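You operate a simulated robot arm through the tools that you are given. There is no shell and no other tool.

You run a simulated robot arm. Do the job below in one go: nothing can be reset, and whatever is moved stays where it is left.

## Task
Isolate, padlock and prove the blue cabinet dead, then open its door.
Fine: Snap the padlock shut on the staple. Touch the test lamp on the prove post, the test post, the prove post again; put it back. Only then free the door lock.

It is judged by the outcome, as a careful person would: the job done as asked, and still so three seconds after it is handed in. It fails if anything else is knocked over, pushed out of place, dropped, spilled or broken.

## Robot
A 7-joint arm with a fingered hand, fixed in place. Base frame: the origin is on the floor under the middle of its stand, x ahead of it, y to its left, z up. Lengths are in m, angles in degrees, forces in N, time in s.
It reaches about 1.164 m from its shoulder. Its first joint turns from -166.0 to 166.0 degrees. Payload 4.7 kg.
The tool frame sits at the grasp point between the pads (the TCP): z along the fingers, y along the line on which they close. The tips reach 0.036 m beyond it. The gripper opens to 0.12 m; its body begins 0.042 m behind the TCP. The gripper is a hand of 5 fingers: y runs from the thumb to the fingers, the wrist lies at [-0.018, -0.122, -0.21] in the tool frame.
Orientation is told as [roll, pitch, yaw] about the base's x, y, z axes, in that order, counted from this pose: with the fingers straight down and the wrist toward the robot, the tool's x, y and z point along [0, 1, 0], [1, 0, 0] and [0, 0, -1] of the base frame.

## Interface
- The arm moves only by the tool send_rows. Its argument "increments" is a list that holds one entry, the list of rows, each a list of 6 numbers: the shift along the tool's x, y, z in units of 200 mm (1.0 is 200 mm), then the turn, a rotation vector about the tool's x, y, z in units of 90 degrees (1.0 is 90 degrees). In form: [[[dx, dy, dz, ax, ay, az], ...]]. A call has 1 to 20 rows; each row is the pose to reach, as a shift and turn from the pose commanded when the call began, along the tool's axes at that moment. A call with a number of a shift or a turn outside -1 to 1 is refused whole. Rows are played at 5 a second. More than 0.05 m and 8.6 degrees between two rows, and nothing of the call is played. Where a pose cannot be reached the arm comes as near as it can. A force on the tool above 60 N (or 10 N above the force at the start of the call, whichever is more), or a blocked arm, ends the call early, and 0.2 s more pass. In this call time passes only in rows, and 0.2 s behind the last. It gives the time, the measured TCP pose, the force on the tool (base axes), the opening and the grip force at its end, in the units of the frame above (readings bear some noise), with the torque about the TCP (base axes, N m) and any sound that the robot's microphone picked up.
- Cameras (640 x 400 px; columns grow to the right, rows downward): "scene" is fixed at [0.218, -0.5002, 1.3182]; the picture's right is [0.90, -0.44, 0.00], its down [-0.16, -0.33, -0.93] and it looks along [0.41, 0.83, -0.37] (base axes); focal length 341 px, centre (320, 200). "wrist" rides on the gripper at [0.072, -0.091, -0.143] in the tool frame; the picture's right is [-0.80, 0.28, -0.53], its down [-0.53, -0.73, 0.42] and it looks along [-0.27, 0.62, 0.74] (tool axes); focal length 234 px, centre (320, 200). There is no depth. A picture from a camera that has moved, and an enlarged one, comes with that camera's place and axes in the base frame and with its lens.
- snapshot(camera): a new picture of that camera. It takes no simulated time.
- set_fingers(index, middle, ring, little, thumb_bend, thumb_turn): sets how far each is bent, from 0 (flat) to 1 (curled in); at 0.3 the hand is open as for a grip, at 0.7 the pads meet at the TCP. One left out holds its place. A second passes; each finger stops where it meets its share of the squeeze, and holds until it gets a number again. It is the only way to open and close the hand. It gives what a move gives, with no picture; readings hold the bend of each and the force on index, middle, ring, little, thumb and palm. thumb_turn goes from beside the hand (0) to across from the fingers (1), as for a grip.
- zoom(camera, box): a new picture of the part [left, top, right, bottom] of that camera's present view, enlarged. It takes no simulated time.
- job_done(): hands the job in; it is judged then, once.

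Nothing tells you positions but the pictures and the camera data. Unless the task says otherwise, let go and move clear before handing in.

The tools are called after ">>>" by a JSON object that holds its "fn" and its "kwargs". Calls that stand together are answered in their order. send_rows: Moves the arm, as the interface text tells. Its arguments: {"type":"object","properties":{"increments":{"type":"array"}},"required":["increments"]} The other tools are called the same way: set_fingers (index, middle, ring, little, thumb_bend, thumb_turn) moves the fingers one by one; snapshot (camera) takes a picture; zoom (camera, box) takes an enlarged picture of a part of a camera's view; job_done () hands the job in.

At the start:

```text
clock: 0.0
eef_pos: [0.4006, 0.4979, 1.0808]
tool_rot: [0.0, 0.0, 0.0]
ft_force: [0.4, -0.2, 0.8]
ft_torque: [0.0, 0.0, -0.01]
opening: 0.1196
grasp_force: 0.0
shape: jaw
bend: [0.3, 0.3, 0.3, 0.3, 0.3, 0.98]
finger forces: [0.1, 0.1, 0.1, 0.0, 0.0, 0.0]
```

scene: 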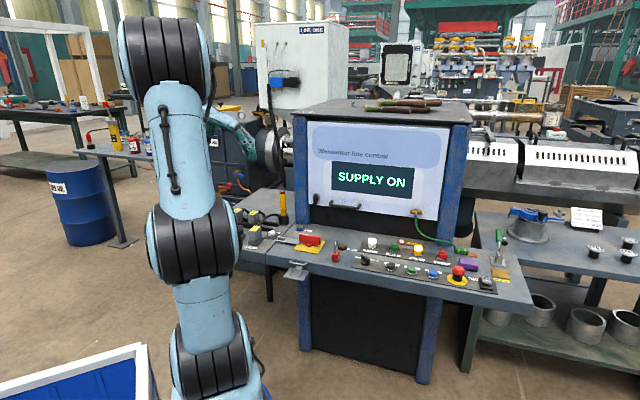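
wrist: 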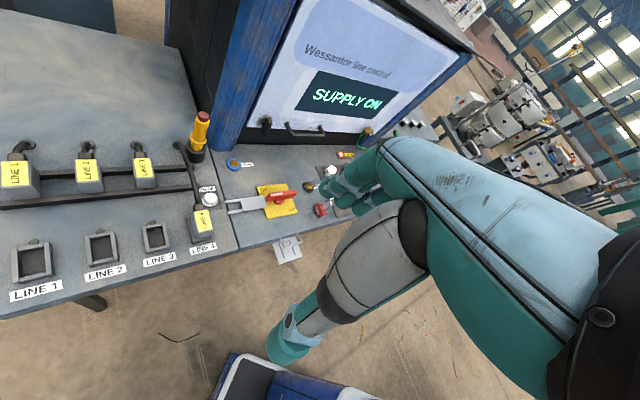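

I see a line control desk with a screen reading "SUPPLY ON", a red-handled isolator on a yellow plate, a test lamp (yellow/red stick), sockets with plugs, and many controls. I'll look closer before moving.

>>> {"fn": "zoom", "kwargs": {"camera": "scene", "box": [220, 180, 380, 280]}}

>>> {"fn": "zoom", "kwargs": {"camera": "scene", "box": [360, 200, 520, 300]}}

>>> {"fn": "zoom", "kwargs": {"camera": "wrist", "box": [160, 100, 400, 250]}}

>>> {"fn": "zoom", "kwargs": {"camera": "wrist", "box": [0, 120, 240, 300]}}

>>> {"fn": "zoom", "kwargs": {"camera": "scene", "box": [220, 0, 460, 150]}}

```text
4.00 times, centred on (300, 230) of scene
camera zoom: at [0.218, -0.5002, 1.3182], right [0.9, -0.44, 0.0], down [-0.16, -0.33, -0.93], along [0.41, 0.83, -0.37], focal length 1365 px, centre (400, 80)
```

zoom: 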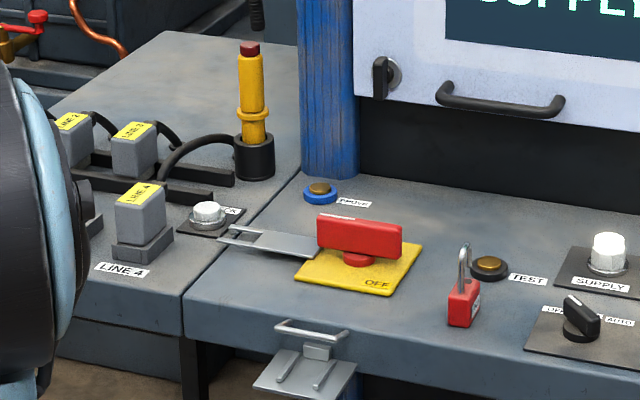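

```text
4.00 times, centred on (440, 250) of scene
camera zoom: at [0.218, -0.5002, 1.3182], right [0.9, -0.44, 0.0], down [-0.16, -0.33, -0.93], along [0.41, 0.83, -0.37], focal length 1365 px, centre (-160, 0)
```

zoom: 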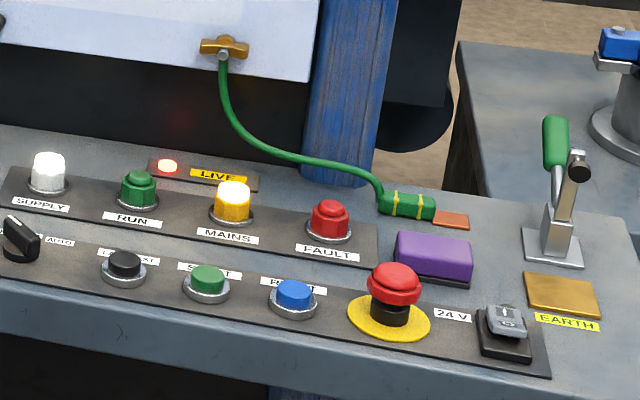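

```text
2.67 times, centred on (280, 175) of wrist
camera zoom: at [0.3079, 0.5698, 1.2238], right [0.28, -0.8, 0.53], down [-0.73, -0.53, -0.42], along [0.62, -0.27, -0.74], focal length 624 px, centre (427, 267)
```

zoom: 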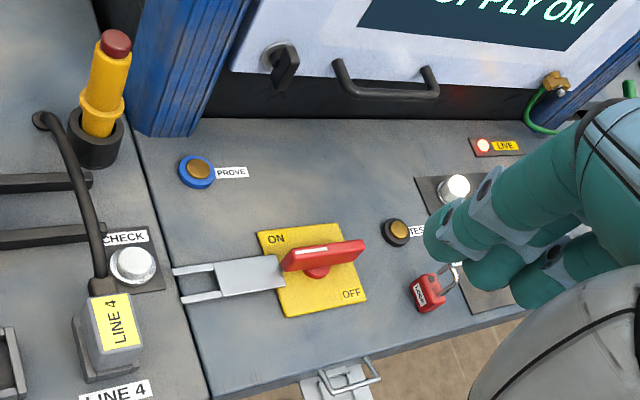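

```text
2.22 times, centred on (120, 210) of wrist
camera zoom: at [0.3079, 0.5698, 1.2238], right [0.28, -0.8, 0.53], down [-0.73, -0.53, -0.42], along [0.62, -0.27, -0.74], focal length 520 px, centre (764, 178)
```

zoom: 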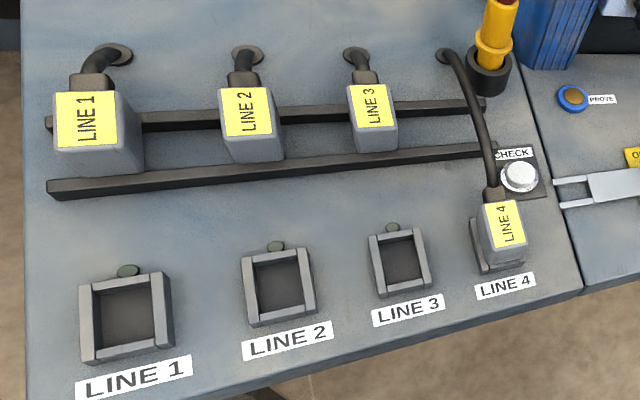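

```text
2.67 times, centred on (340, 75) of scene
camera zoom: at [0.218, -0.5002, 1.3182], right [0.9, -0.44, 0.0], down [-0.16, -0.33, -0.93], along [0.41, 0.83, -0.37], focal length 910 px, centre (267, 533)
```

zoom: 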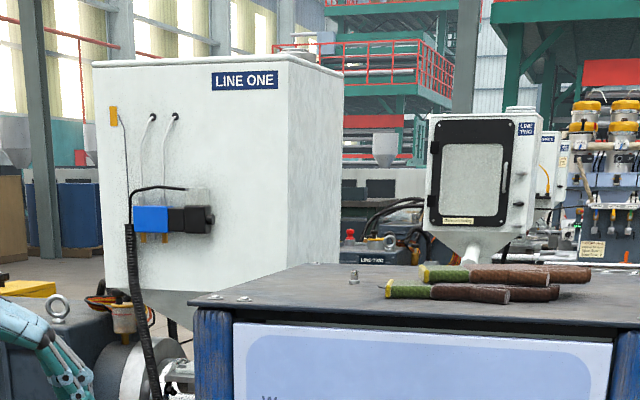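

The console with blue posts is the blue cabinet: isolator on a yellow plate, red padlock, prove/test posts, lamp in a cup, and door with lock knob and handle. I'll zoom in for details.

>>> {"fn": "zoom", "kwargs": {"camera": "scene", "box": [270, 220, 350, 290]}}

>>> {"fn": "zoom", "kwargs": {"camera": "wrist", "box": [220, 170, 330, 260]}}

>>> {"fn": "zoom", "kwargs": {"camera": "scene", "box": [300, 180, 380, 230]}}

>>> {"fn": "zoom", "kwargs": {"camera": "scene", "box": [290, 90, 480, 230]}}

>>> {"fn": "zoom", "kwargs": {"camera": "scene", "box": [320, 230, 360, 270]}}

>>> {"fn": "zoom", "kwargs": {"camera": "wrist", "box": [260, 120, 640, 380]}}

```text
5.71 times, centred on (310, 255) of scene
camera zoom: at [0.218, -0.5002, 1.3182], right [0.9, -0.44, 0.0], down [-0.16, -0.33, -0.93], along [0.41, 0.83, -0.37], focal length 1950 px, centre (377, -114)
```

zoom: 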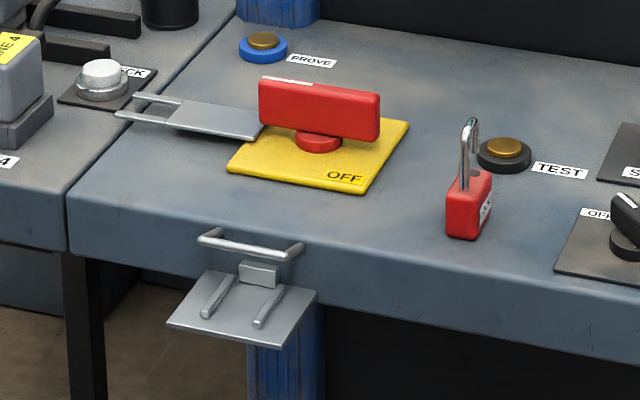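

```text
4.44 times, centred on (275, 215) of wrist
camera zoom: at [0.3079, 0.5698, 1.2238], right [0.28, -0.8, 0.53], down [-0.73, -0.53, -0.42], along [0.62, -0.27, -0.74], focal length 1041 px, centre (520, 133)
```

zoom: 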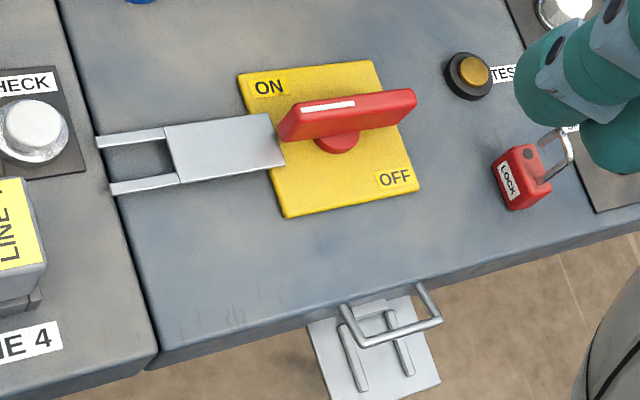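

```text
8.00 times, centred on (340, 205) of scene
camera zoom: at [0.218, -0.5002, 1.3182], right [0.9, -0.44, 0.0], down [-0.16, -0.33, -0.93], along [0.41, 0.83, -0.37], focal length 2730 px, centre (160, 160)
```

zoom: 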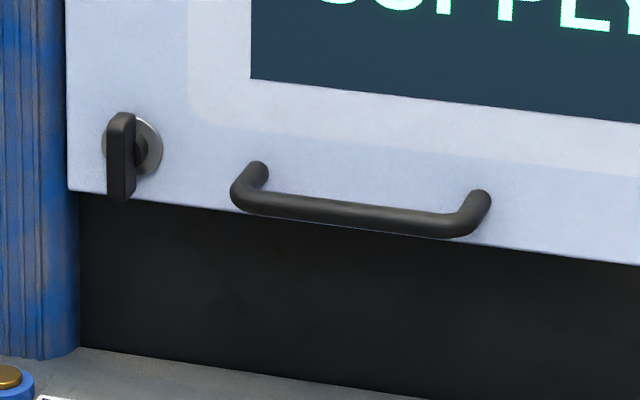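

```text
2.86 times, centred on (385, 160) of scene
camera zoom: at [0.218, -0.5002, 1.3182], right [0.9, -0.44, 0.0], down [-0.16, -0.33, -0.93], along [0.41, 0.83, -0.37], focal length 975 px, centre (134, 314)
```

zoom: 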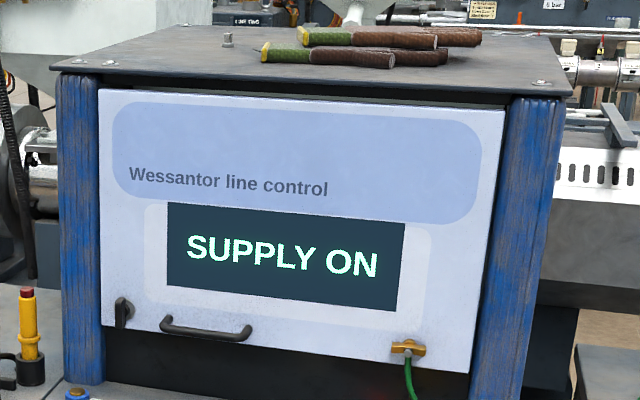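

```text
10.00 times, centred on (340, 250) of scene
camera zoom: at [0.218, -0.5002, 1.3182], right [0.9, -0.44, 0.0], down [-0.16, -0.33, -0.93], along [0.41, 0.83, -0.37], focal length 3413 px, centre (120, -300)
```

zoom: 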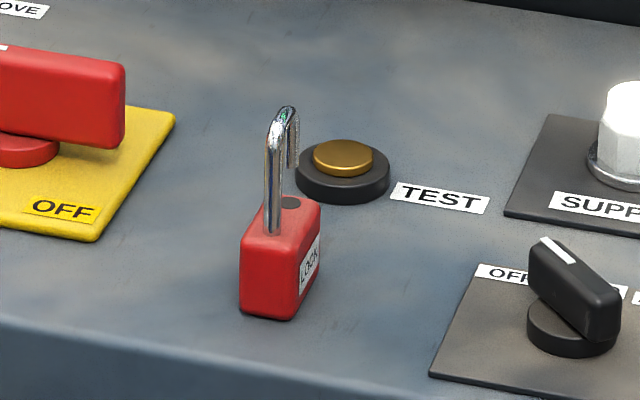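

```text
1.54 times, centred on (450, 250) of wrist
camera zoom: at [0.3079, 0.5698, 1.2238], right [0.28, -0.8, 0.53], down [-0.73, -0.53, -0.42], along [0.62, -0.27, -0.74], focal length 360 px, centre (120, 123)
```

zoom: 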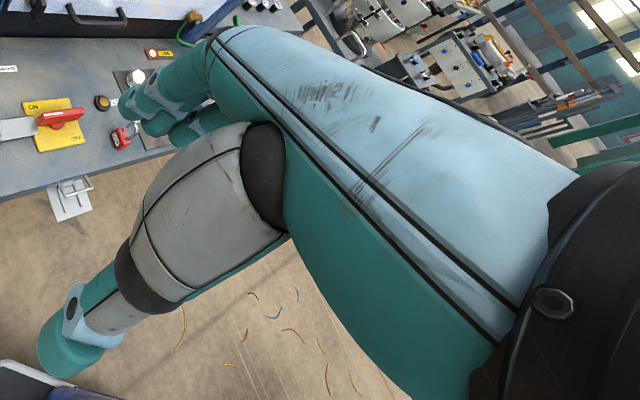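

I take the desk to be turned about 43° from x, with its top near z≈0.70. The isolator is near (0.665, 0.49), the padlock near (0.707, 0.372) and the staple on the front edge. I'll yaw the hand to face the desk and move closer for a better look.

>>> {"fn": "send_rows", "kwargs": {"increments": [[[-0.0857, 0.14, 0.05, 0, 0, -0.0683], [-0.1714, 0.28, 0.1, 0, 0, -0.1366], [-0.2571, 0.42, 0.15, 0, 0, -0.2049], [-0.3428, 0.56, 0.2, 0, 0, -0.2732], [-0.4285, 0.7, 0.25, 0, 0, -0.3415], [-0.5142, 0.84, 0.3, 0, 0, -0.4098], [-0.6, 0.98, 0.35, 0, 0, -0.478]]]}}

>>> {"fn": "snapshot", "kwargs": {"camera": "wrist"}}

>>> {"fn": "snapshot", "kwargs": {"camera": "scene"}}

```text
clock: 1.6
eef_pos: [0.5946, 0.3783, 1.0109]
tool_rot: [0.1, 0.0, 43.0]
ft_force: [0.7, -0.5, 0.5]
ft_torque: [0.0, -0.02, 0.0]
opening: 0.1196
grasp_force: 0.0
shape: jaw
bend: [0.3, 0.3, 0.3, 0.3, 0.3, 0.98]
finger forces: [0.0, 0.0, 0.1, 0.0, 0.0, 0.0]
```

```text
taken
camera wrist: at [0.4789, 0.3681, 1.1534], right [0.75, -0.4, 0.52], down [-0.17, -0.89, -0.43], along [0.64, 0.23, -0.74], focal length 234 px, centre (320, 200)
```

wrist: 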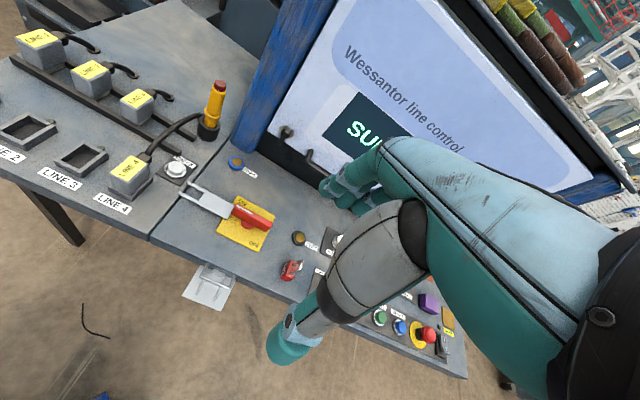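

```text
taken
```

scene: 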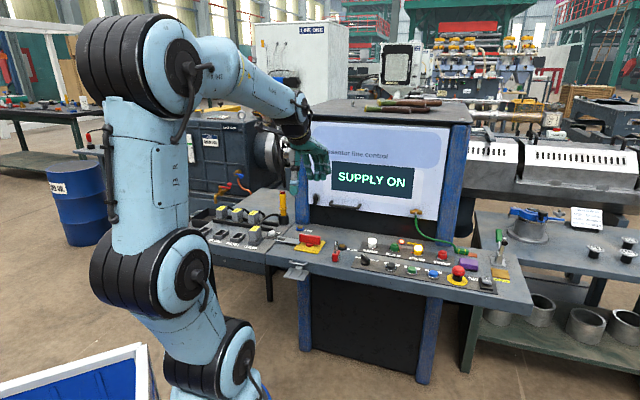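

The hand now faces the desk and the fork plate, isolator, padlock and front-edge staple are all in view. I'll zoom in on each.

>>> {"fn": "zoom", "kwargs": {"camera": "wrist", "box": [160, 180, 320, 310]}}

>>> {"fn": "zoom", "kwargs": {"camera": "wrist", "box": [175, 250, 245, 310]}}

>>> {"fn": "zoom", "kwargs": {"camera": "scene", "box": [278, 250, 328, 290]}}

>>> {"fn": "zoom", "kwargs": {"camera": "scene", "box": [230, 130, 340, 220]}}

```text
3.08 times, centred on (240, 245) of wrist
camera zoom: at [0.4789, 0.3681, 1.1534], right [0.75, -0.4, 0.52], down [-0.17, -0.89, -0.43], along [0.64, 0.23, -0.74], focal length 720 px, centre (566, 62)
```

zoom: 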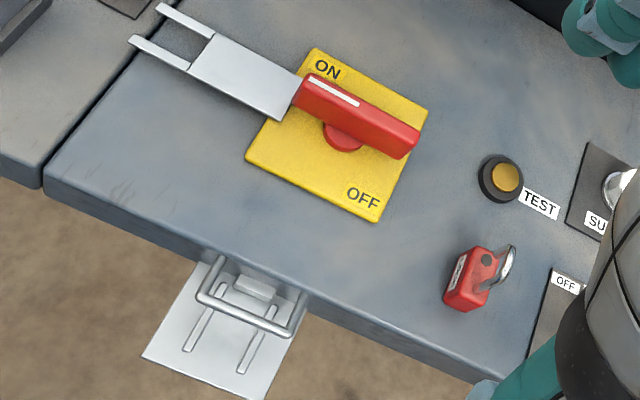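

```text
6.67 times, centred on (210, 280) of wrist
camera zoom: at [0.4789, 0.3681, 1.1534], right [0.75, -0.4, 0.52], down [-0.17, -0.89, -0.43], along [0.64, 0.23, -0.74], focal length 1561 px, centre (1053, -333)
```

zoom: 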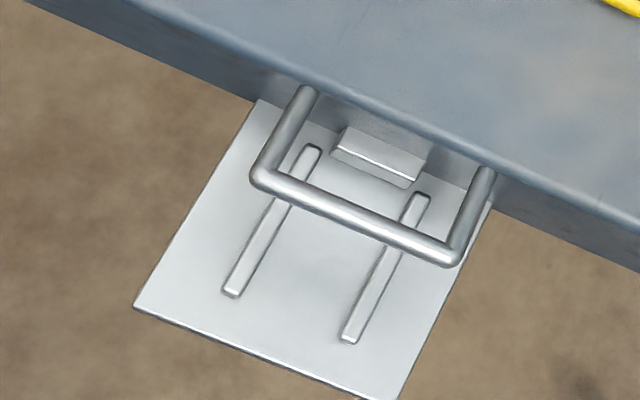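

```text
10.00 times, centred on (303, 270) of scene
camera zoom: at [0.218, -0.5002, 1.3182], right [0.9, -0.44, 0.0], down [-0.16, -0.33, -0.93], along [0.41, 0.83, -0.37], focal length 3413 px, centre (490, -500)
```

zoom: 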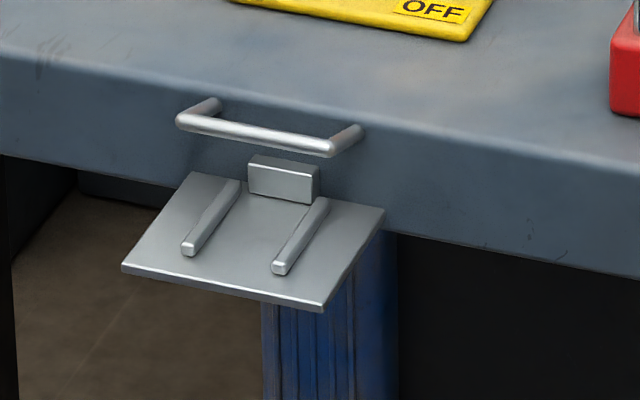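

```text
4.44 times, centred on (285, 175) of scene
camera zoom: at [0.218, -0.5002, 1.3182], right [0.9, -0.44, 0.0], down [-0.16, -0.33, -0.93], along [0.41, 0.83, -0.37], focal length 1517 px, centre (476, 311)
```

zoom: 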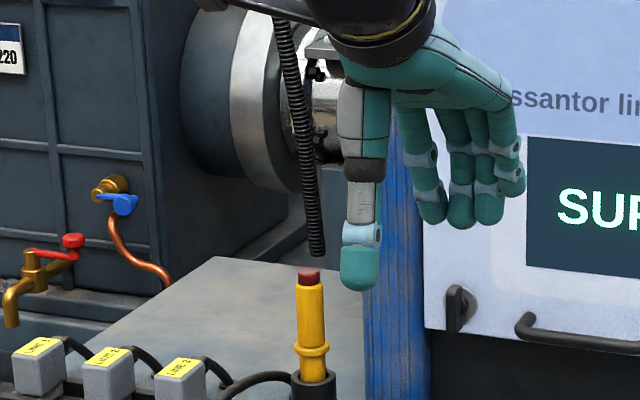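

The staple is a U-bar out of the front edge, with a railed tray and stop block below it. The fork turns with the isolator handle and should swing round to it. I'll take a few more measurements of the desk direction, the padlock and the lamp.

>>> {"fn": "zoom", "kwargs": {"camera": "scene", "box": [460, 240, 560, 320]}}

>>> {"fn": "zoom", "kwargs": {"camera": "wrist", "box": [260, 215, 330, 290]}}

>>> {"fn": "zoom", "kwargs": {"camera": "wrist", "box": [160, 60, 320, 190]}}

>>> {"fn": "zoom", "kwargs": {"camera": "scene", "box": [325, 235, 350, 265]}}

>>> {"fn": "zoom", "kwargs": {"camera": "scene", "box": [260, 180, 310, 230]}}

```text
5.00 times, centred on (510, 280) of scene
camera zoom: at [0.218, -0.5002, 1.3182], right [0.9, -0.44, 0.0], down [-0.16, -0.33, -0.93], along [0.41, 0.83, -0.37], focal length 1706 px, centre (-630, -200)
```

zoom: 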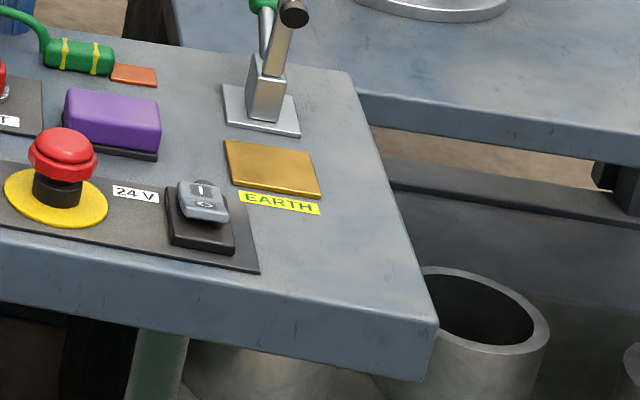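

```text
5.33 times, centred on (295, 252) of wrist
camera zoom: at [0.4789, 0.3681, 1.1534], right [0.75, -0.4, 0.52], down [-0.17, -0.89, -0.43], along [0.64, 0.23, -0.74], focal length 1249 px, centre (453, -80)
```

zoom: 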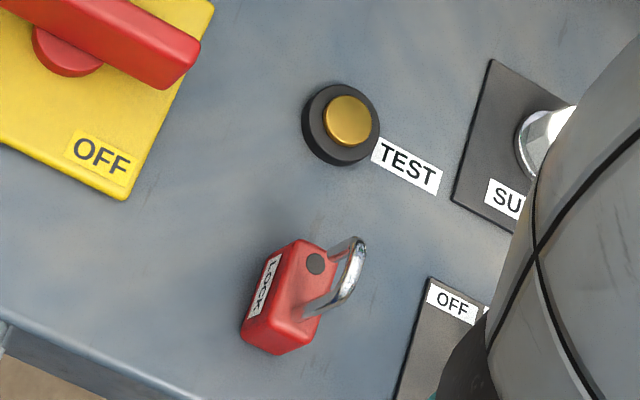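

```text
3.08 times, centred on (240, 125) of wrist
camera zoom: at [0.4789, 0.3681, 1.1534], right [0.75, -0.4, 0.52], down [-0.17, -0.89, -0.43], along [0.64, 0.23, -0.74], focal length 720 px, centre (566, 431)
```

zoom: 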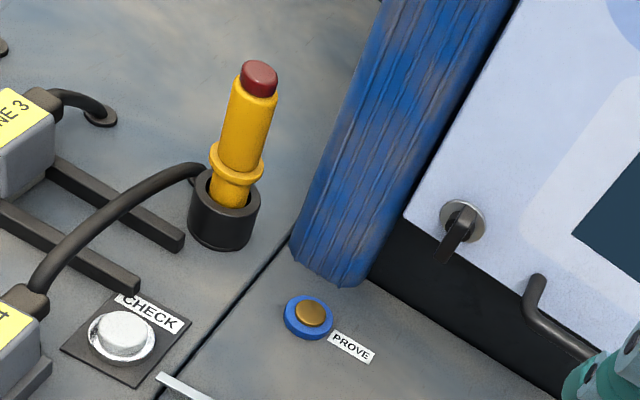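

```text
13.33 times, centred on (338, 250) of scene
camera zoom: at [0.218, -0.5002, 1.3182], right [0.9, -0.44, 0.0], down [-0.16, -0.33, -0.93], along [0.41, 0.83, -0.37], focal length 4550 px, centre (87, -467)
```

zoom: 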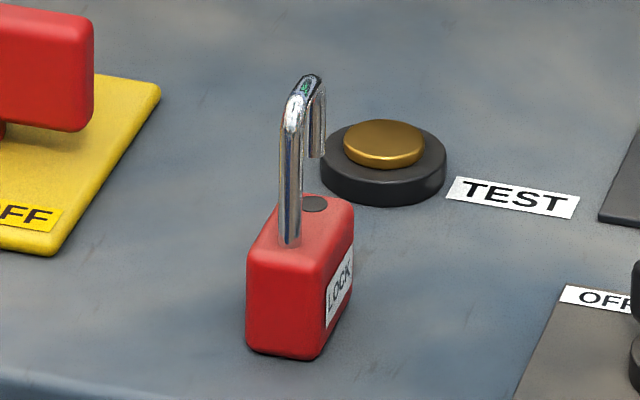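

```text
8.00 times, centred on (285, 205) of scene
camera zoom: at [0.218, -0.5002, 1.3182], right [0.9, -0.44, 0.0], down [-0.16, -0.33, -0.93], along [0.41, 0.83, -0.37], focal length 2730 px, centre (600, 160)
```

zoom: 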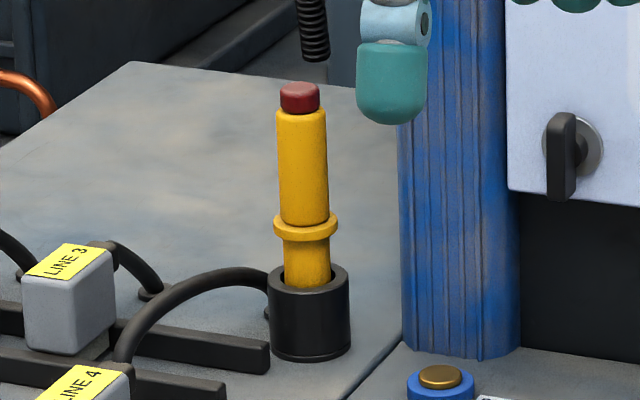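

The padlock already stands with its long leg nearest me and its free leg toward the cabinet, which suits sliding it onto the staple. First comes the isolator: I'll move above its pivot, near (0.660, 0.494), at yaw 45.

>>> {"fn": "send_rows", "kwargs": {"increments": [[[0.034, 0.105, 0.125, 0, 0, -0.0037], [0.0685, 0.209, 0.25, 0, 0, -0.0074], [0.1028, 0.314, 0.375, 0, 0, -0.0111], [0.137, 0.419, 0.5, 0, 0, -0.0148], [0.171, 0.523, 0.625, 0, 0, -0.0185], [0.2055, 0.628, 0.75, 0, 0, -0.0222]]]}}

>>> {"fn": "snapshot", "kwargs": {"camera": "wrist"}}

>>> {"fn": "zoom", "kwargs": {"camera": "scene", "box": [230, 140, 390, 280]}}

```text
clock: 3.0
eef_pos: [0.6593, 0.4933, 0.862]
tool_rot: [0.0, -0.1, 45.0]
ft_force: [-0.3, -0.3, 1.7]
ft_torque: [0.01, -0.04, 0.05]
opening: 0.1197
grasp_force: 0.0
shape: jaw
bend: [0.3, 0.3, 0.3, 0.3, 0.3, 0.98]
finger forces: [0.0, 0.0, 0.1, 0.0, 0.0, 0.1]
```

```text
taken
camera wrist: at [0.5433, 0.4795, 1.0044], right [0.77, -0.37, 0.53], down [-0.14, -0.89, -0.43], along [0.63, 0.25, -0.74], focal length 234 px, centre (320, 200)
```

wrist: 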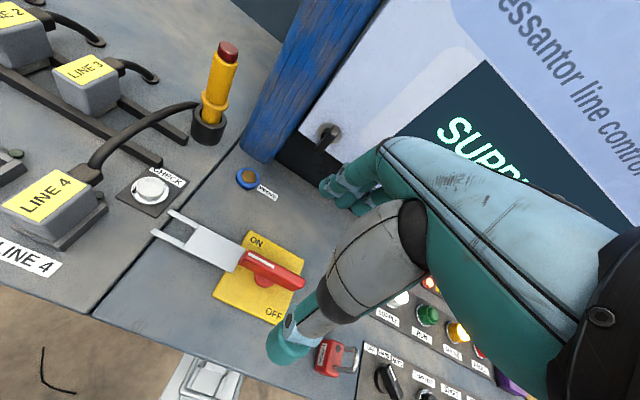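

```text
2.86 times, centred on (310, 210) of scene
camera zoom: at [0.218, -0.5002, 1.3182], right [0.9, -0.44, 0.0], down [-0.16, -0.33, -0.93], along [0.41, 0.83, -0.37], focal length 975 px, centre (349, 171)
```

zoom: 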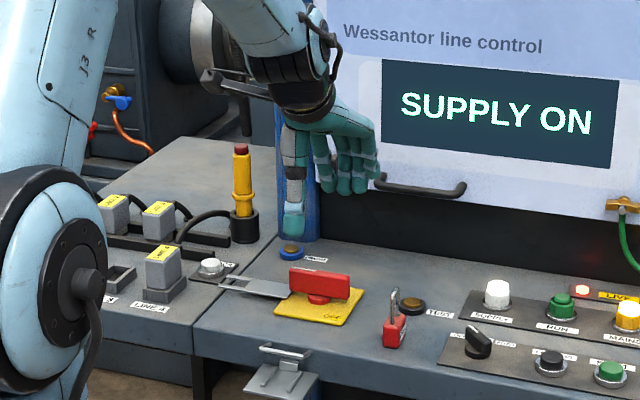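

The wrist view is clear. I'll zoom in to fix the handle and plate position relative to the hand.

>>> {"fn": "zoom", "kwargs": {"camera": "wrist", "box": [140, 190, 320, 340]}}

>>> {"fn": "zoom", "kwargs": {"camera": "wrist", "box": [160, 320, 380, 400]}}

```text
2.67 times, centred on (230, 265) of wrist
camera zoom: at [0.5433, 0.4795, 1.0044], right [0.77, -0.37, 0.53], down [-0.14, -0.89, -0.43], along [0.63, 0.25, -0.74], focal length 624 px, centre (560, 27)
```

zoom: 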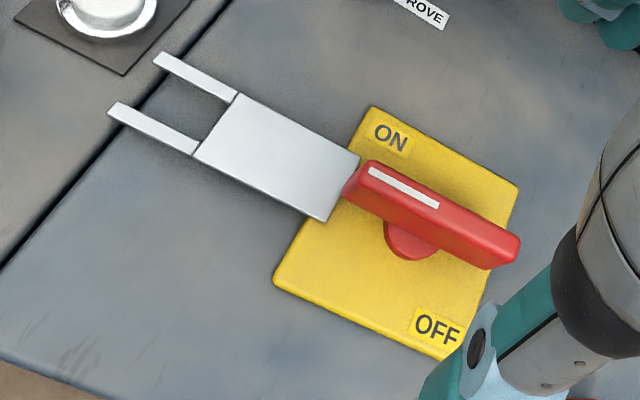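

```text
2.91 times, centred on (270, 360) of wrist
camera zoom: at [0.5433, 0.4795, 1.0044], right [0.77, -0.37, 0.53], down [-0.14, -0.89, -0.43], along [0.63, 0.25, -0.74], focal length 681 px, centre (466, -266)
```

zoom: 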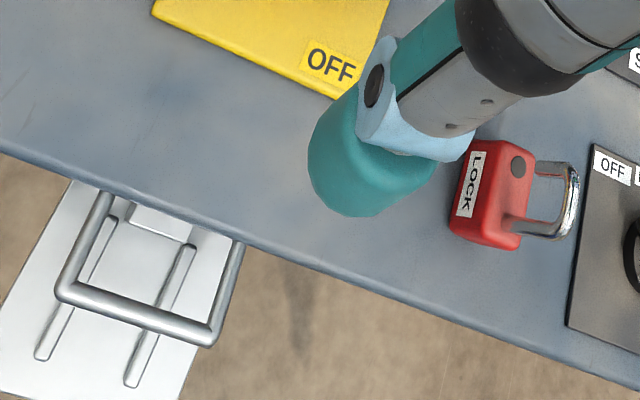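

Plate centre is at about e=0.118, n=0.818 in the desk's 45° axes, right under the hand. I'll lower straight down so the fingers straddle the red handle.

>>> {"fn": "send_rows", "kwargs": {"increments": [[[0.0, 0.005, 0.13, 0, 0, 0], [0.0, 0.01, 0.26, 0, 0, 0], [0.0, 0.015, 0.39, 0, 0, 0], [0.0, 0.015, 0.515, 0, 0, 0], [0.0, 0.015, 0.515, 0, 0, 0]]]}}

>>> {"fn": "snapshot", "kwargs": {"camera": "wrist"}}

>>> {"fn": "zoom", "kwargs": {"camera": "scene", "box": [260, 180, 370, 270]}}

```text
clock: 4.2
eef_pos: [0.6619, 0.4963, 0.7581]
tool_rot: [0.0, 0.0, 45.1]
ft_force: [-0.7, -0.6, -0.2]
ft_torque: [0.0, -0.02, 0.01]
opening: 0.1197
grasp_force: 0.1
shape: jaw
bend: [0.3, 0.3, 0.3, 0.3, 0.3, 0.98]
finger forces: [0.0, 0.0, 0.0, 0.0, 0.0, 0.1]
```

```text
taken
camera wrist: at [0.5447, 0.4821, 0.9011], right [0.77, -0.37, 0.53], down [-0.14, -0.89, -0.42], along [0.63, 0.25, -0.74], focal length 234 px, centre (320, 200)
```

wrist: 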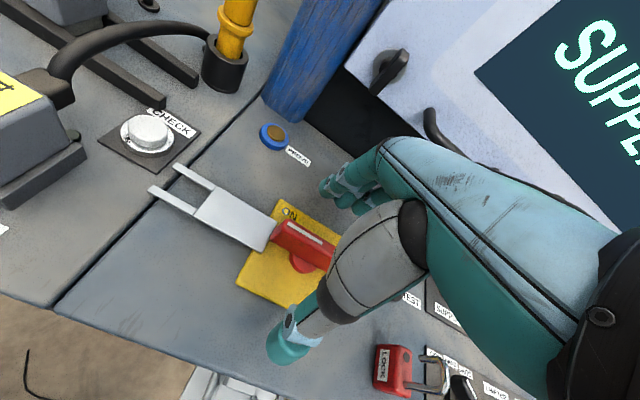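

```text
4.44 times, centred on (315, 225) of scene
camera zoom: at [0.218, -0.5002, 1.3182], right [0.9, -0.44, 0.0], down [-0.16, -0.33, -0.93], along [0.41, 0.83, -0.37], focal length 1517 px, centre (342, 89)
```

zoom: 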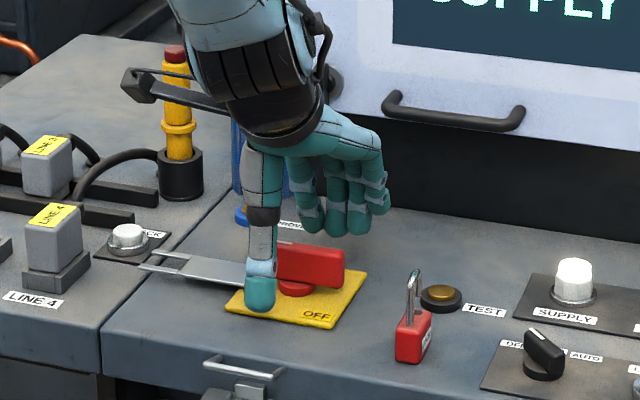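

The fingers straddle the handle, and the thumb sits opposite the index finger. For better leverage I'll shift about 28 mm toward the marked left end and pinch there, then swing it through an arc.

>>> {"fn": "send_rows", "kwargs": {"increments": [[[0.07, 0.0, 0.0, 0, 0, 0], [0.14, 0.0, 0.0, 0, 0, 0], [0.14, 0.0, 0.0, 0, 0, 0]]]}}

>>> {"fn": "set_fingers", "kwargs": {"index": 0.7, "middle": 0.7, "thumb_bend": 0.7}}

>>> {"fn": "snapshot", "kwargs": {"camera": "wrist"}}

>>> {"fn": "zoom", "kwargs": {"camera": "scene", "box": [260, 180, 370, 270]}}

```text
clock: 5.0
eef_pos: [0.6409, 0.5159, 0.7575]
tool_rot: [0.1, 0.0, 45.1]
ft_force: [-0.9, 0.2, -0.3]
ft_torque: [0.0, 0.02, 0.0]
opening: 0.1197
grasp_force: 0.1
shape: jaw
bend: [0.3, 0.3, 0.3, 0.3, 0.3, 0.98]
finger forces: [0.1, 0.0, 0.0, 0.0, 0.0, 0.1]
```

```text
clock: 6.0
eef_pos: [0.6421, 0.5159, 0.7576]
tool_rot: [0.0, 0.0, 45.1]
ft_force: [2.0, 2.2, -0.4]
ft_torque: [0.05, -0.04, 0.1]
opening: 0.0124
grasp_force: 4.6
shape: fingers
bend: [0.67, 0.67, 0.3, 0.3, 0.67, 0.98]
finger forces: [2.3, 3.5, 0.1, 0.0, 2.9, 0.0]
```

```text
taken
camera wrist: at [0.5255, 0.5023, 0.9009], right [0.77, -0.37, 0.53], down [-0.14, -0.89, -0.42], along [0.63, 0.25, -0.74], focal length 234 px, centre (320, 200)
```

wrist: 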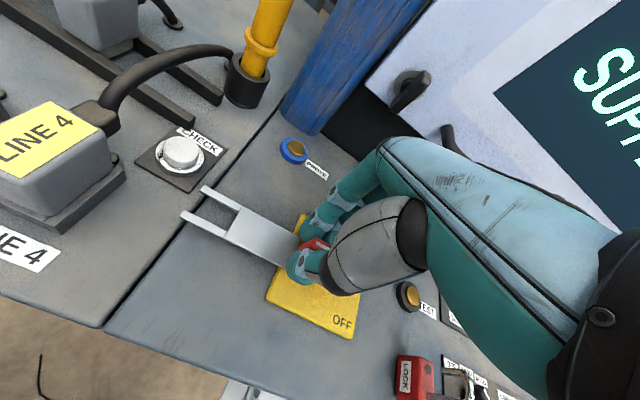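

```text
4.44 times, centred on (315, 225) of scene
camera zoom: at [0.218, -0.5002, 1.3182], right [0.9, -0.44, 0.0], down [-0.16, -0.33, -0.93], along [0.41, 0.83, -0.37], focal length 1517 px, centre (342, 89)
```

zoom: 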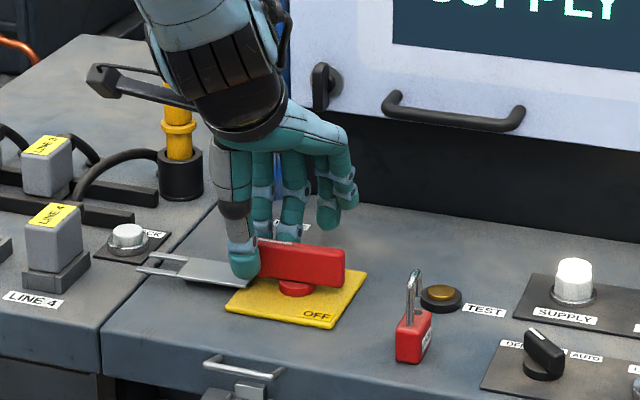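

The marked end is pinched lightly. I'll start the anticlockwise arc with the first 30° and check.

>>> {"fn": "send_rows", "kwargs": {"increments": [[[-0.0012, -0.0183, 0, 0, 0, -0.0833], [-0.0048, -0.0362, 0, 0, 0, -0.1667], [-0.0107, -0.0536, 0, 0, 0, -0.25], [-0.0188, -0.07, 0, 0, 0, -0.3333]]]}}

>>> {"fn": "snapshot", "kwargs": {"camera": "wrist"}}

>>> {"fn": "zoom", "kwargs": {"camera": "scene", "box": [230, 150, 390, 280]}}

```text
clock: 7.0
eef_pos: [0.6345, 0.5032, 0.7582]
tool_rot: [0.0, 0.0, 75.3]
ft_force: [1.6, 2.2, 1.0]
ft_torque: [0.09, -0.1, 0.05]
opening: 0.0127
grasp_force: 4.2
shape: fingers
bend: [0.67, 0.68, 0.3, 0.3, 0.68, 0.97]
finger forces: [2.5, 2.8, 0.0, 0.0, 3.3, 0.1]
out of reach, approached as far as the arm can: row 2
```

```text
taken
camera wrist: at [0.5405, 0.4332, 0.9005], right [0.85, 0.06, 0.53], down [0.33, -0.84, -0.43], along [0.42, 0.53, -0.74], focal length 234 px, centre (320, 200)
```

wrist: 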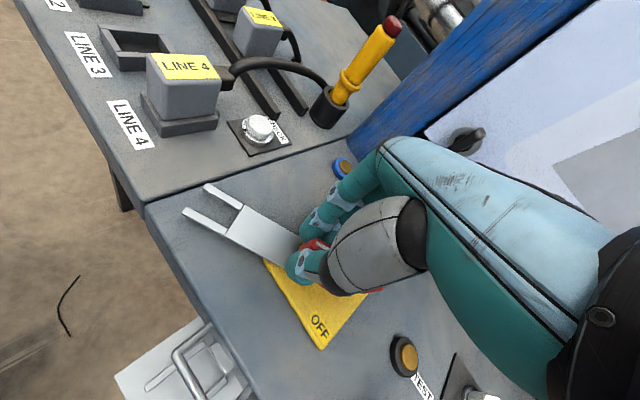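

```text
3.08 times, centred on (310, 215) of scene
camera zoom: at [0.218, -0.5002, 1.3182], right [0.9, -0.44, 0.0], down [-0.16, -0.33, -0.93], along [0.41, 0.83, -0.37], focal length 1050 px, centre (351, 154)
```

zoom: 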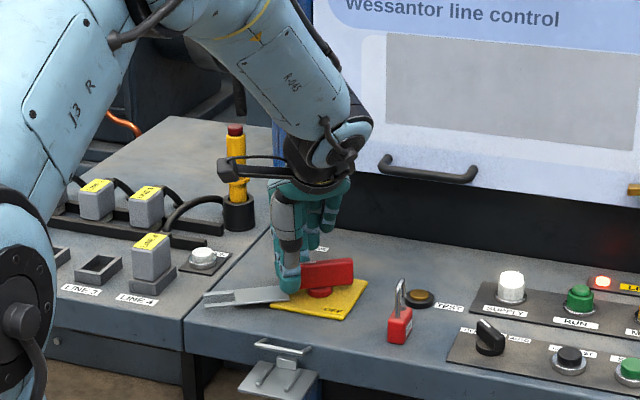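

The handle and fork turned 30° and the screen went blank. I'll continue the arc.

>>> {"fn": "send_rows", "kwargs": {"increments": [[[-0.0012, -0.0183, 0, 0, 0, -0.0833], [-0.0048, -0.0362, 0, 0, 0, -0.1667], [-0.0107, -0.0536, 0, 0, 0, -0.25], [-0.0188, -0.07, 0, 0, 0, -0.3333]]]}}

>>> {"fn": "snapshot", "kwargs": {"camera": "wrist"}}

>>> {"fn": "zoom", "kwargs": {"camera": "scene", "box": [230, 150, 390, 280]}}

```text
clock: 8.0
eef_pos: [0.6336, 0.4876, 0.757]
tool_rot: [0.0, 0.1, 105.2]
ft_force: [1.0, 2.3, 1.4]
ft_torque: [0.09, -0.02, 0.04]
opening: 0.0123
grasp_force: 4.7
shape: fingers
bend: [0.67, 0.68, 0.3, 0.3, 0.68, 0.97]
finger forces: [3.1, 2.7, 0.0, 0.1, 3.1, 0.1]
```

```text
taken
camera wrist: at [0.5878, 0.381, 0.9005], right [0.7, 0.48, 0.52], down [0.7, -0.57, -0.42], along [0.09, 0.67, -0.74], focal length 234 px, centre (320, 200)
```

wrist: 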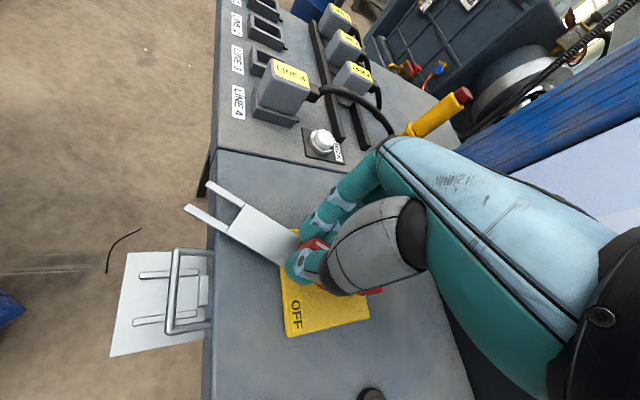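

```text
3.08 times, centred on (310, 215) of scene
camera zoom: at [0.218, -0.5002, 1.3182], right [0.9, -0.44, 0.0], down [-0.16, -0.33, -0.93], along [0.41, 0.83, -0.37], focal length 1050 px, centre (351, 154)
```

zoom: 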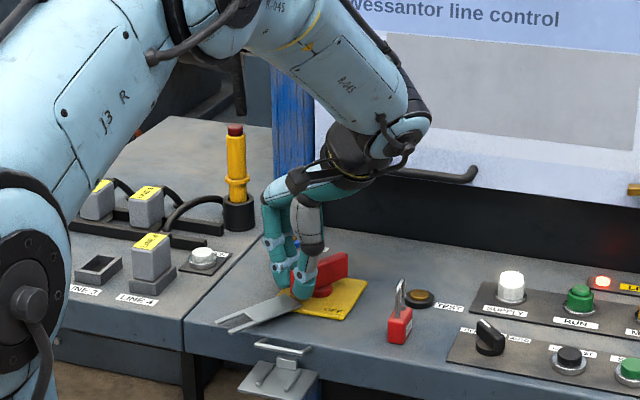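

At 60° all is clear, so I'll do the final 30°.

>>> {"fn": "send_rows", "kwargs": {"increments": [[[-0.0012, -0.0183, 0, 0, 0, -0.0833], [-0.0048, -0.0362, 0, 0, 0, -0.1667], [-0.0107, -0.0536, 0, 0, 0, -0.25], [-0.0188, -0.07, 0, 0, 0, -0.3333]]]}}

>>> {"fn": "snapshot", "kwargs": {"camera": "wrist"}}

>>> {"fn": "zoom", "kwargs": {"camera": "scene", "box": [230, 150, 390, 280]}}

```text
clock: 9.0
eef_pos: [0.6418, 0.4754, 0.7576]
tool_rot: [0.1, 0.0, 135.3]
ft_force: [-3.1, 0.4, -0.6]
ft_torque: [0.0, 0.11, 0.06]
opening: 0.0123
grasp_force: 3.6
shape: fingers
bend: [0.67, 0.68, 0.3, 0.3, 0.68, 0.97]
finger forces: [2.9, 2.2, 0.1, 0.1, 2.9, 0.0]
```

```text
taken
camera wrist: at [0.655, 0.3595, 0.9007], right [0.37, 0.77, 0.53], down [0.89, -0.14, -0.43], along [-0.25, 0.63, -0.74], focal length 234 px, centre (320, 200)
```

wrist: 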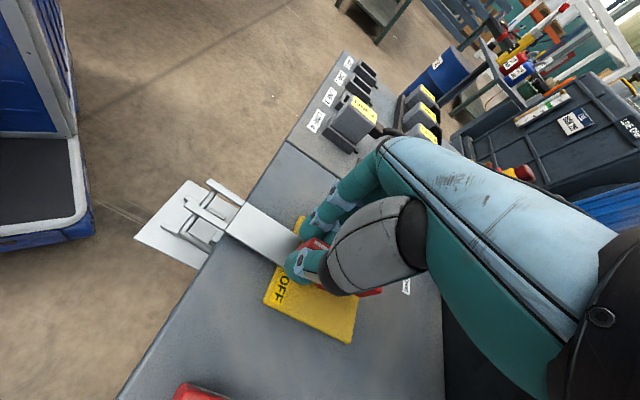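

```text
3.08 times, centred on (310, 215) of scene
camera zoom: at [0.218, -0.5002, 1.3182], right [0.9, -0.44, 0.0], down [-0.16, -0.33, -0.93], along [0.41, 0.83, -0.37], focal length 1050 px, centre (351, 154)
```

zoom: 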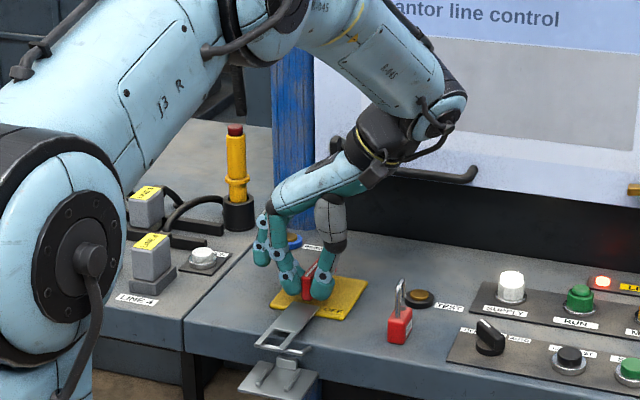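

The fork now reaches over the staple. I'll check its alignment closely before letting go.

>>> {"fn": "zoom", "kwargs": {"camera": "wrist", "box": [120, 160, 340, 300]}}

>>> {"fn": "zoom", "kwargs": {"camera": "scene", "box": [275, 220, 345, 285]}}

>>> {"fn": "zoom", "kwargs": {"camera": "scene", "box": [380, 200, 460, 260]}}

```text
2.86 times, centred on (230, 230) of wrist
camera zoom: at [0.655, 0.3595, 0.9007], right [0.37, 0.77, 0.53], down [0.89, -0.14, -0.43], along [-0.25, 0.63, -0.74], focal length 669 px, centre (577, 114)
```

zoom: 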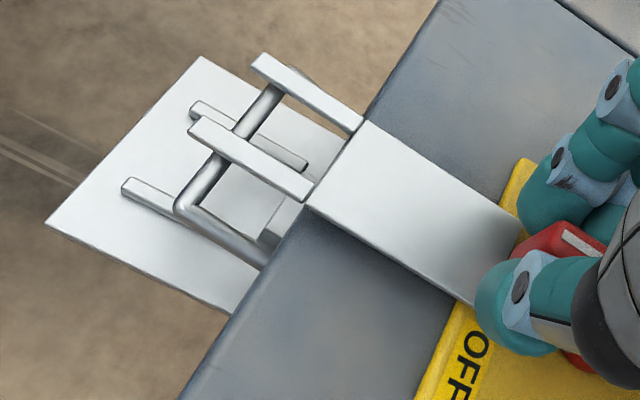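

```text
6.15 times, centred on (310, 252) of scene
camera zoom: at [0.218, -0.5002, 1.3182], right [0.9, -0.44, 0.0], down [-0.16, -0.33, -0.93], along [0.41, 0.83, -0.37], focal length 2100 px, centre (382, -123)
```

zoom: 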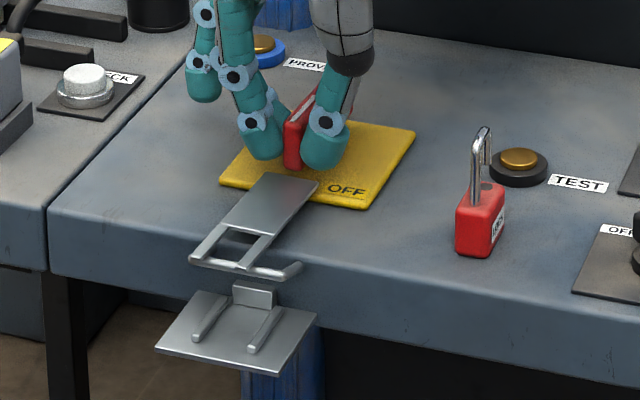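

```text
6.67 times, centred on (420, 230) of scene
camera zoom: at [0.218, -0.5002, 1.3182], right [0.9, -0.44, 0.0], down [-0.16, -0.33, -0.93], along [0.41, 0.83, -0.37], focal length 2275 px, centre (-347, 0)
```

zoom: 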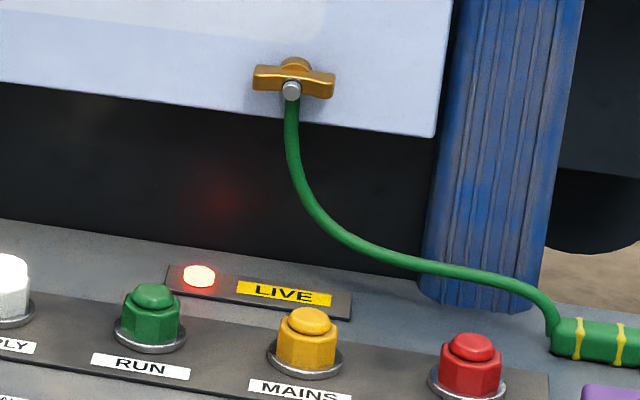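

MAINS has gone dark, but the fork looks 2–3° short of centred and LIVE is still lit. I'll nudge the handle a little further to its OFF stop.

>>> {"fn": "send_rows", "kwargs": {"increments": [[[-0.0002, -0.0073, 0, 0, 0, -0.0333], [-0.0008, -0.0146, 0, 0, 0, -0.0667], [-0.0008, -0.0146, 0, 0, 0, -0.0667]]]}}

>>> {"fn": "zoom", "kwargs": {"camera": "wrist", "box": [120, 160, 340, 300]}}

>>> {"fn": "zoom", "kwargs": {"camera": "scene", "box": [275, 220, 345, 285]}}

>>> {"fn": "snapshot", "kwargs": {"camera": "scene"}}

```text
clock: 9.8
eef_pos: [0.6432, 0.4754, 0.758]
tool_rot: [0.1, 0.0, 141.0]
ft_force: [-5.7, 0.6, -0.9]
ft_torque: [0.0, 0.18, -0.01]
opening: 0.0126
grasp_force: 4.1
shape: fingers
bend: [0.66, 0.68, 0.3, 0.3, 0.68, 0.97]
finger forces: [3.9, 2.3, 0.0, 0.0, 1.8, 0.0]
```

```text
2.86 times, centred on (230, 230) of wrist
camera zoom: at [0.6689, 0.3603, 0.9009], right [0.29, 0.8, 0.52], down [0.9, -0.05, -0.43], along [-0.32, 0.6, -0.74], focal length 669 px, centre (577, 114)
```

zoom: 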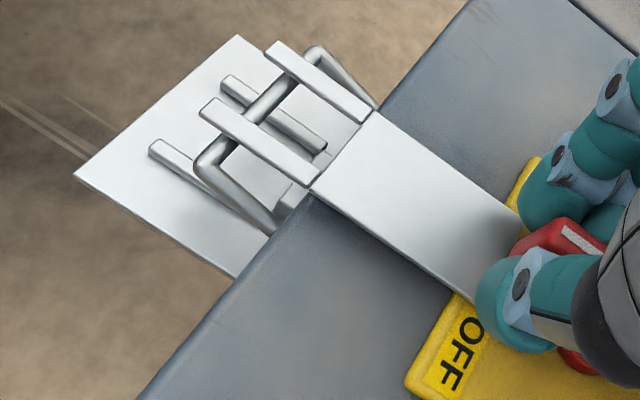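

```text
6.15 times, centred on (310, 252) of scene
camera zoom: at [0.218, -0.5002, 1.3182], right [0.9, -0.44, 0.0], down [-0.16, -0.33, -0.93], along [0.41, 0.83, -0.37], focal length 2100 px, centre (382, -123)
```

zoom: 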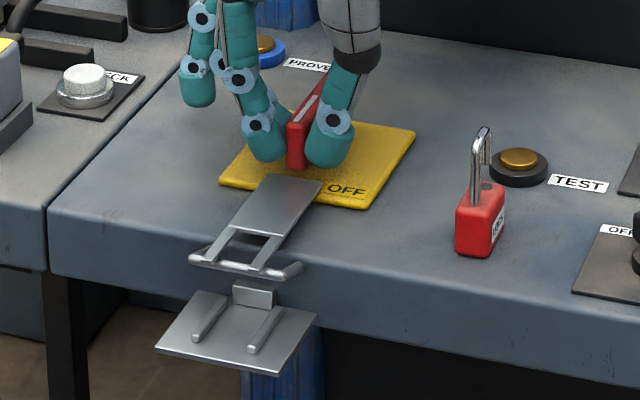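

```text
taken
```

scene: 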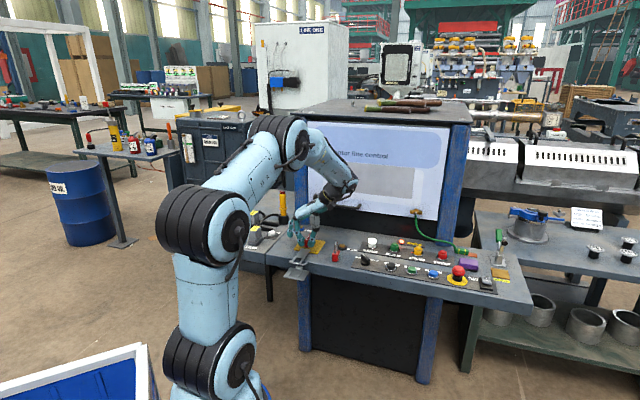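

The fork is centred over the staple and the handle is at its stop. I'll release it and lift straight up.

>>> {"fn": "set_fingers", "kwargs": {"index": 0.3, "middle": 0.3, "thumb_bend": 0.3}}

>>> {"fn": "send_rows", "kwargs": {"increments": [[[0, 0, -0.15, 0, 0, 0], [0, 0, -0.3, 0, 0, 0], [0, 0, -0.45, 0, 0, 0], [0, 0, -0.6, 0, 0, 0]]]}}

>>> {"fn": "snapshot", "kwargs": {"camera": "wrist"}}

>>> {"fn": "zoom", "kwargs": {"camera": "scene", "box": [230, 150, 470, 300]}}

```text
clock: 10.8
eef_pos: [0.645, 0.4746, 0.758]
tool_rot: [-0.1, 0.0, 141.1]
ft_force: [-0.5, 0.2, 0.4]
ft_torque: [-0.01, -0.02, 0.01]
opening: 0.1216
grasp_force: 0.0
shape: fingers
bend: [0.3, 0.3, 0.3, 0.3, 0.3, 0.97]
finger forces: [0.1, 0.1, 0.0, 0.0, 0.0, 0.0]
```

```text
clock: 11.8
eef_pos: [0.6439, 0.4733, 0.8778]
tool_rot: [0.0, 0.0, 141.0]
ft_force: [0.1, 0.2, -0.4]
ft_torque: [0.03, 0.04, 0.03]
opening: 0.1219
grasp_force: 0.0
shape: fingers
bend: [0.3, 0.3, 0.3, 0.3, 0.3, 0.97]
finger forces: [0.2, 0.0, 0.0, 0.0, 0.0, 0.1]
```

```text
taken
camera wrist: at [0.6693, 0.3593, 1.0212], right [0.29, 0.8, 0.52], down [0.9, -0.05, -0.43], along [-0.32, 0.6, -0.74], focal length 234 px, centre (320, 200)
```

wrist: 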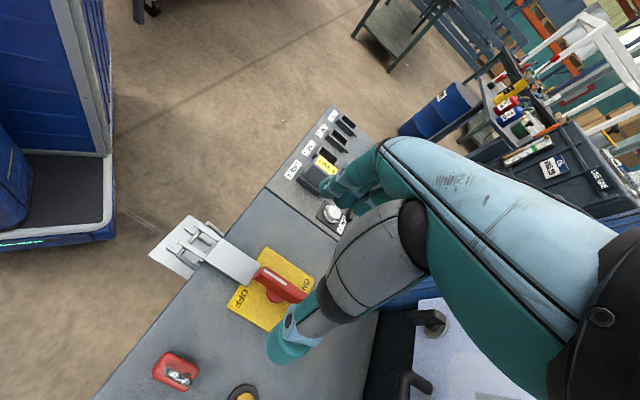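

```text
2.67 times, centred on (350, 225) of scene
camera zoom: at [0.218, -0.5002, 1.3182], right [0.9, -0.44, 0.0], down [-0.16, -0.33, -0.93], along [0.41, 0.83, -0.37], focal length 910 px, centre (240, 133)
```

zoom: 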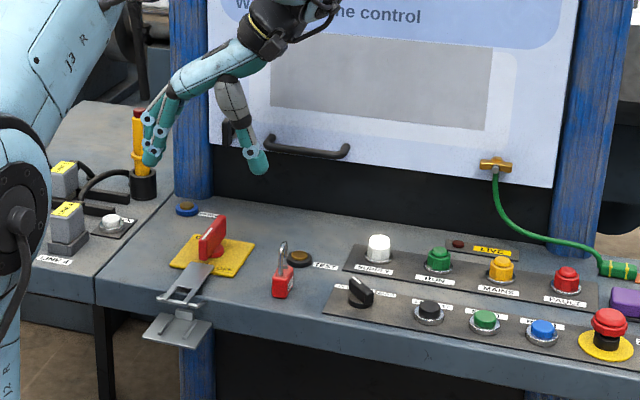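

LIVE and every other lamp are now out, so the cabinet is isolated. Next I'll measure the padlock from this view.

>>> {"fn": "zoom", "kwargs": {"camera": "wrist", "box": [130, 320, 260, 400]}}

>>> {"fn": "zoom", "kwargs": {"camera": "wrist", "box": [130, 200, 330, 340]}}

>>> {"fn": "zoom", "kwargs": {"camera": "scene", "box": [270, 230, 350, 285]}}

```text
4.92 times, centred on (195, 360) of wrist
camera zoom: at [0.6693, 0.3593, 1.0212], right [0.29, 0.8, 0.52], down [0.9, -0.05, -0.43], along [-0.32, 0.6, -0.74], focal length 1153 px, centre (935, -588)
```

zoom: 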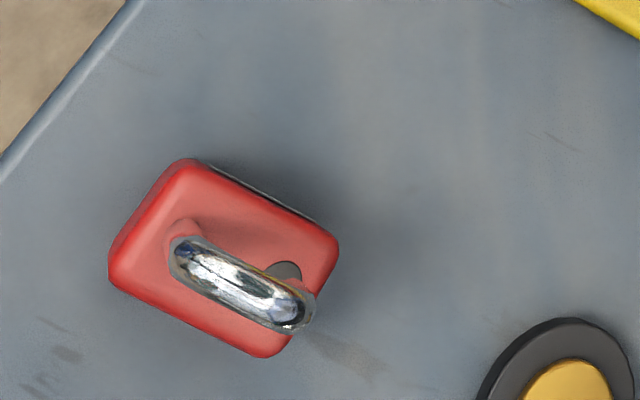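

```text
2.86 times, centred on (230, 270) of wrist
camera zoom: at [0.6693, 0.3593, 1.0212], right [0.29, 0.8, 0.52], down [0.9, -0.05, -0.43], along [-0.32, 0.6, -0.74], focal length 669 px, centre (577, 0)
```

zoom: 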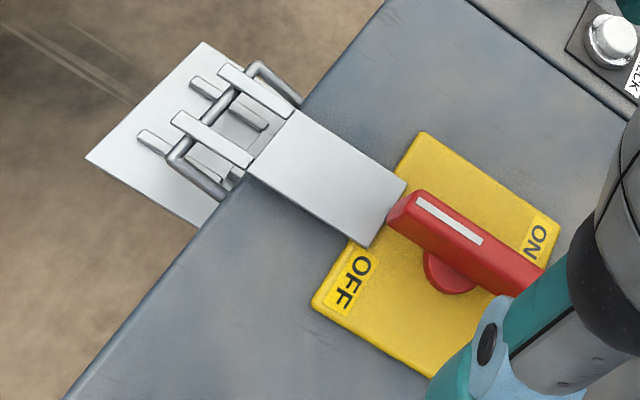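

```text
7.27 times, centred on (310, 258) of scene
camera zoom: at [0.218, -0.5002, 1.3182], right [0.9, -0.44, 0.0], down [-0.16, -0.33, -0.93], along [0.41, 0.83, -0.37], focal length 2482 px, centre (393, -218)
```

zoom: 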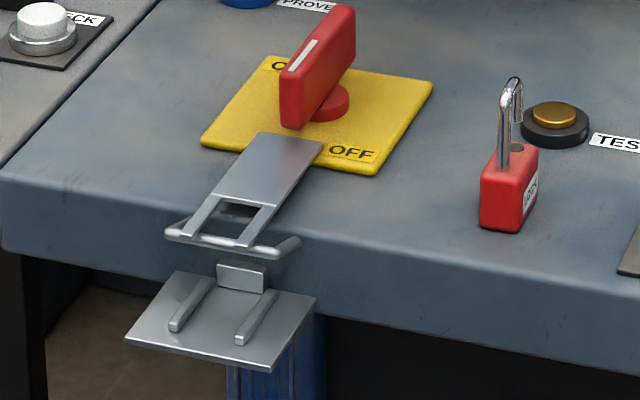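

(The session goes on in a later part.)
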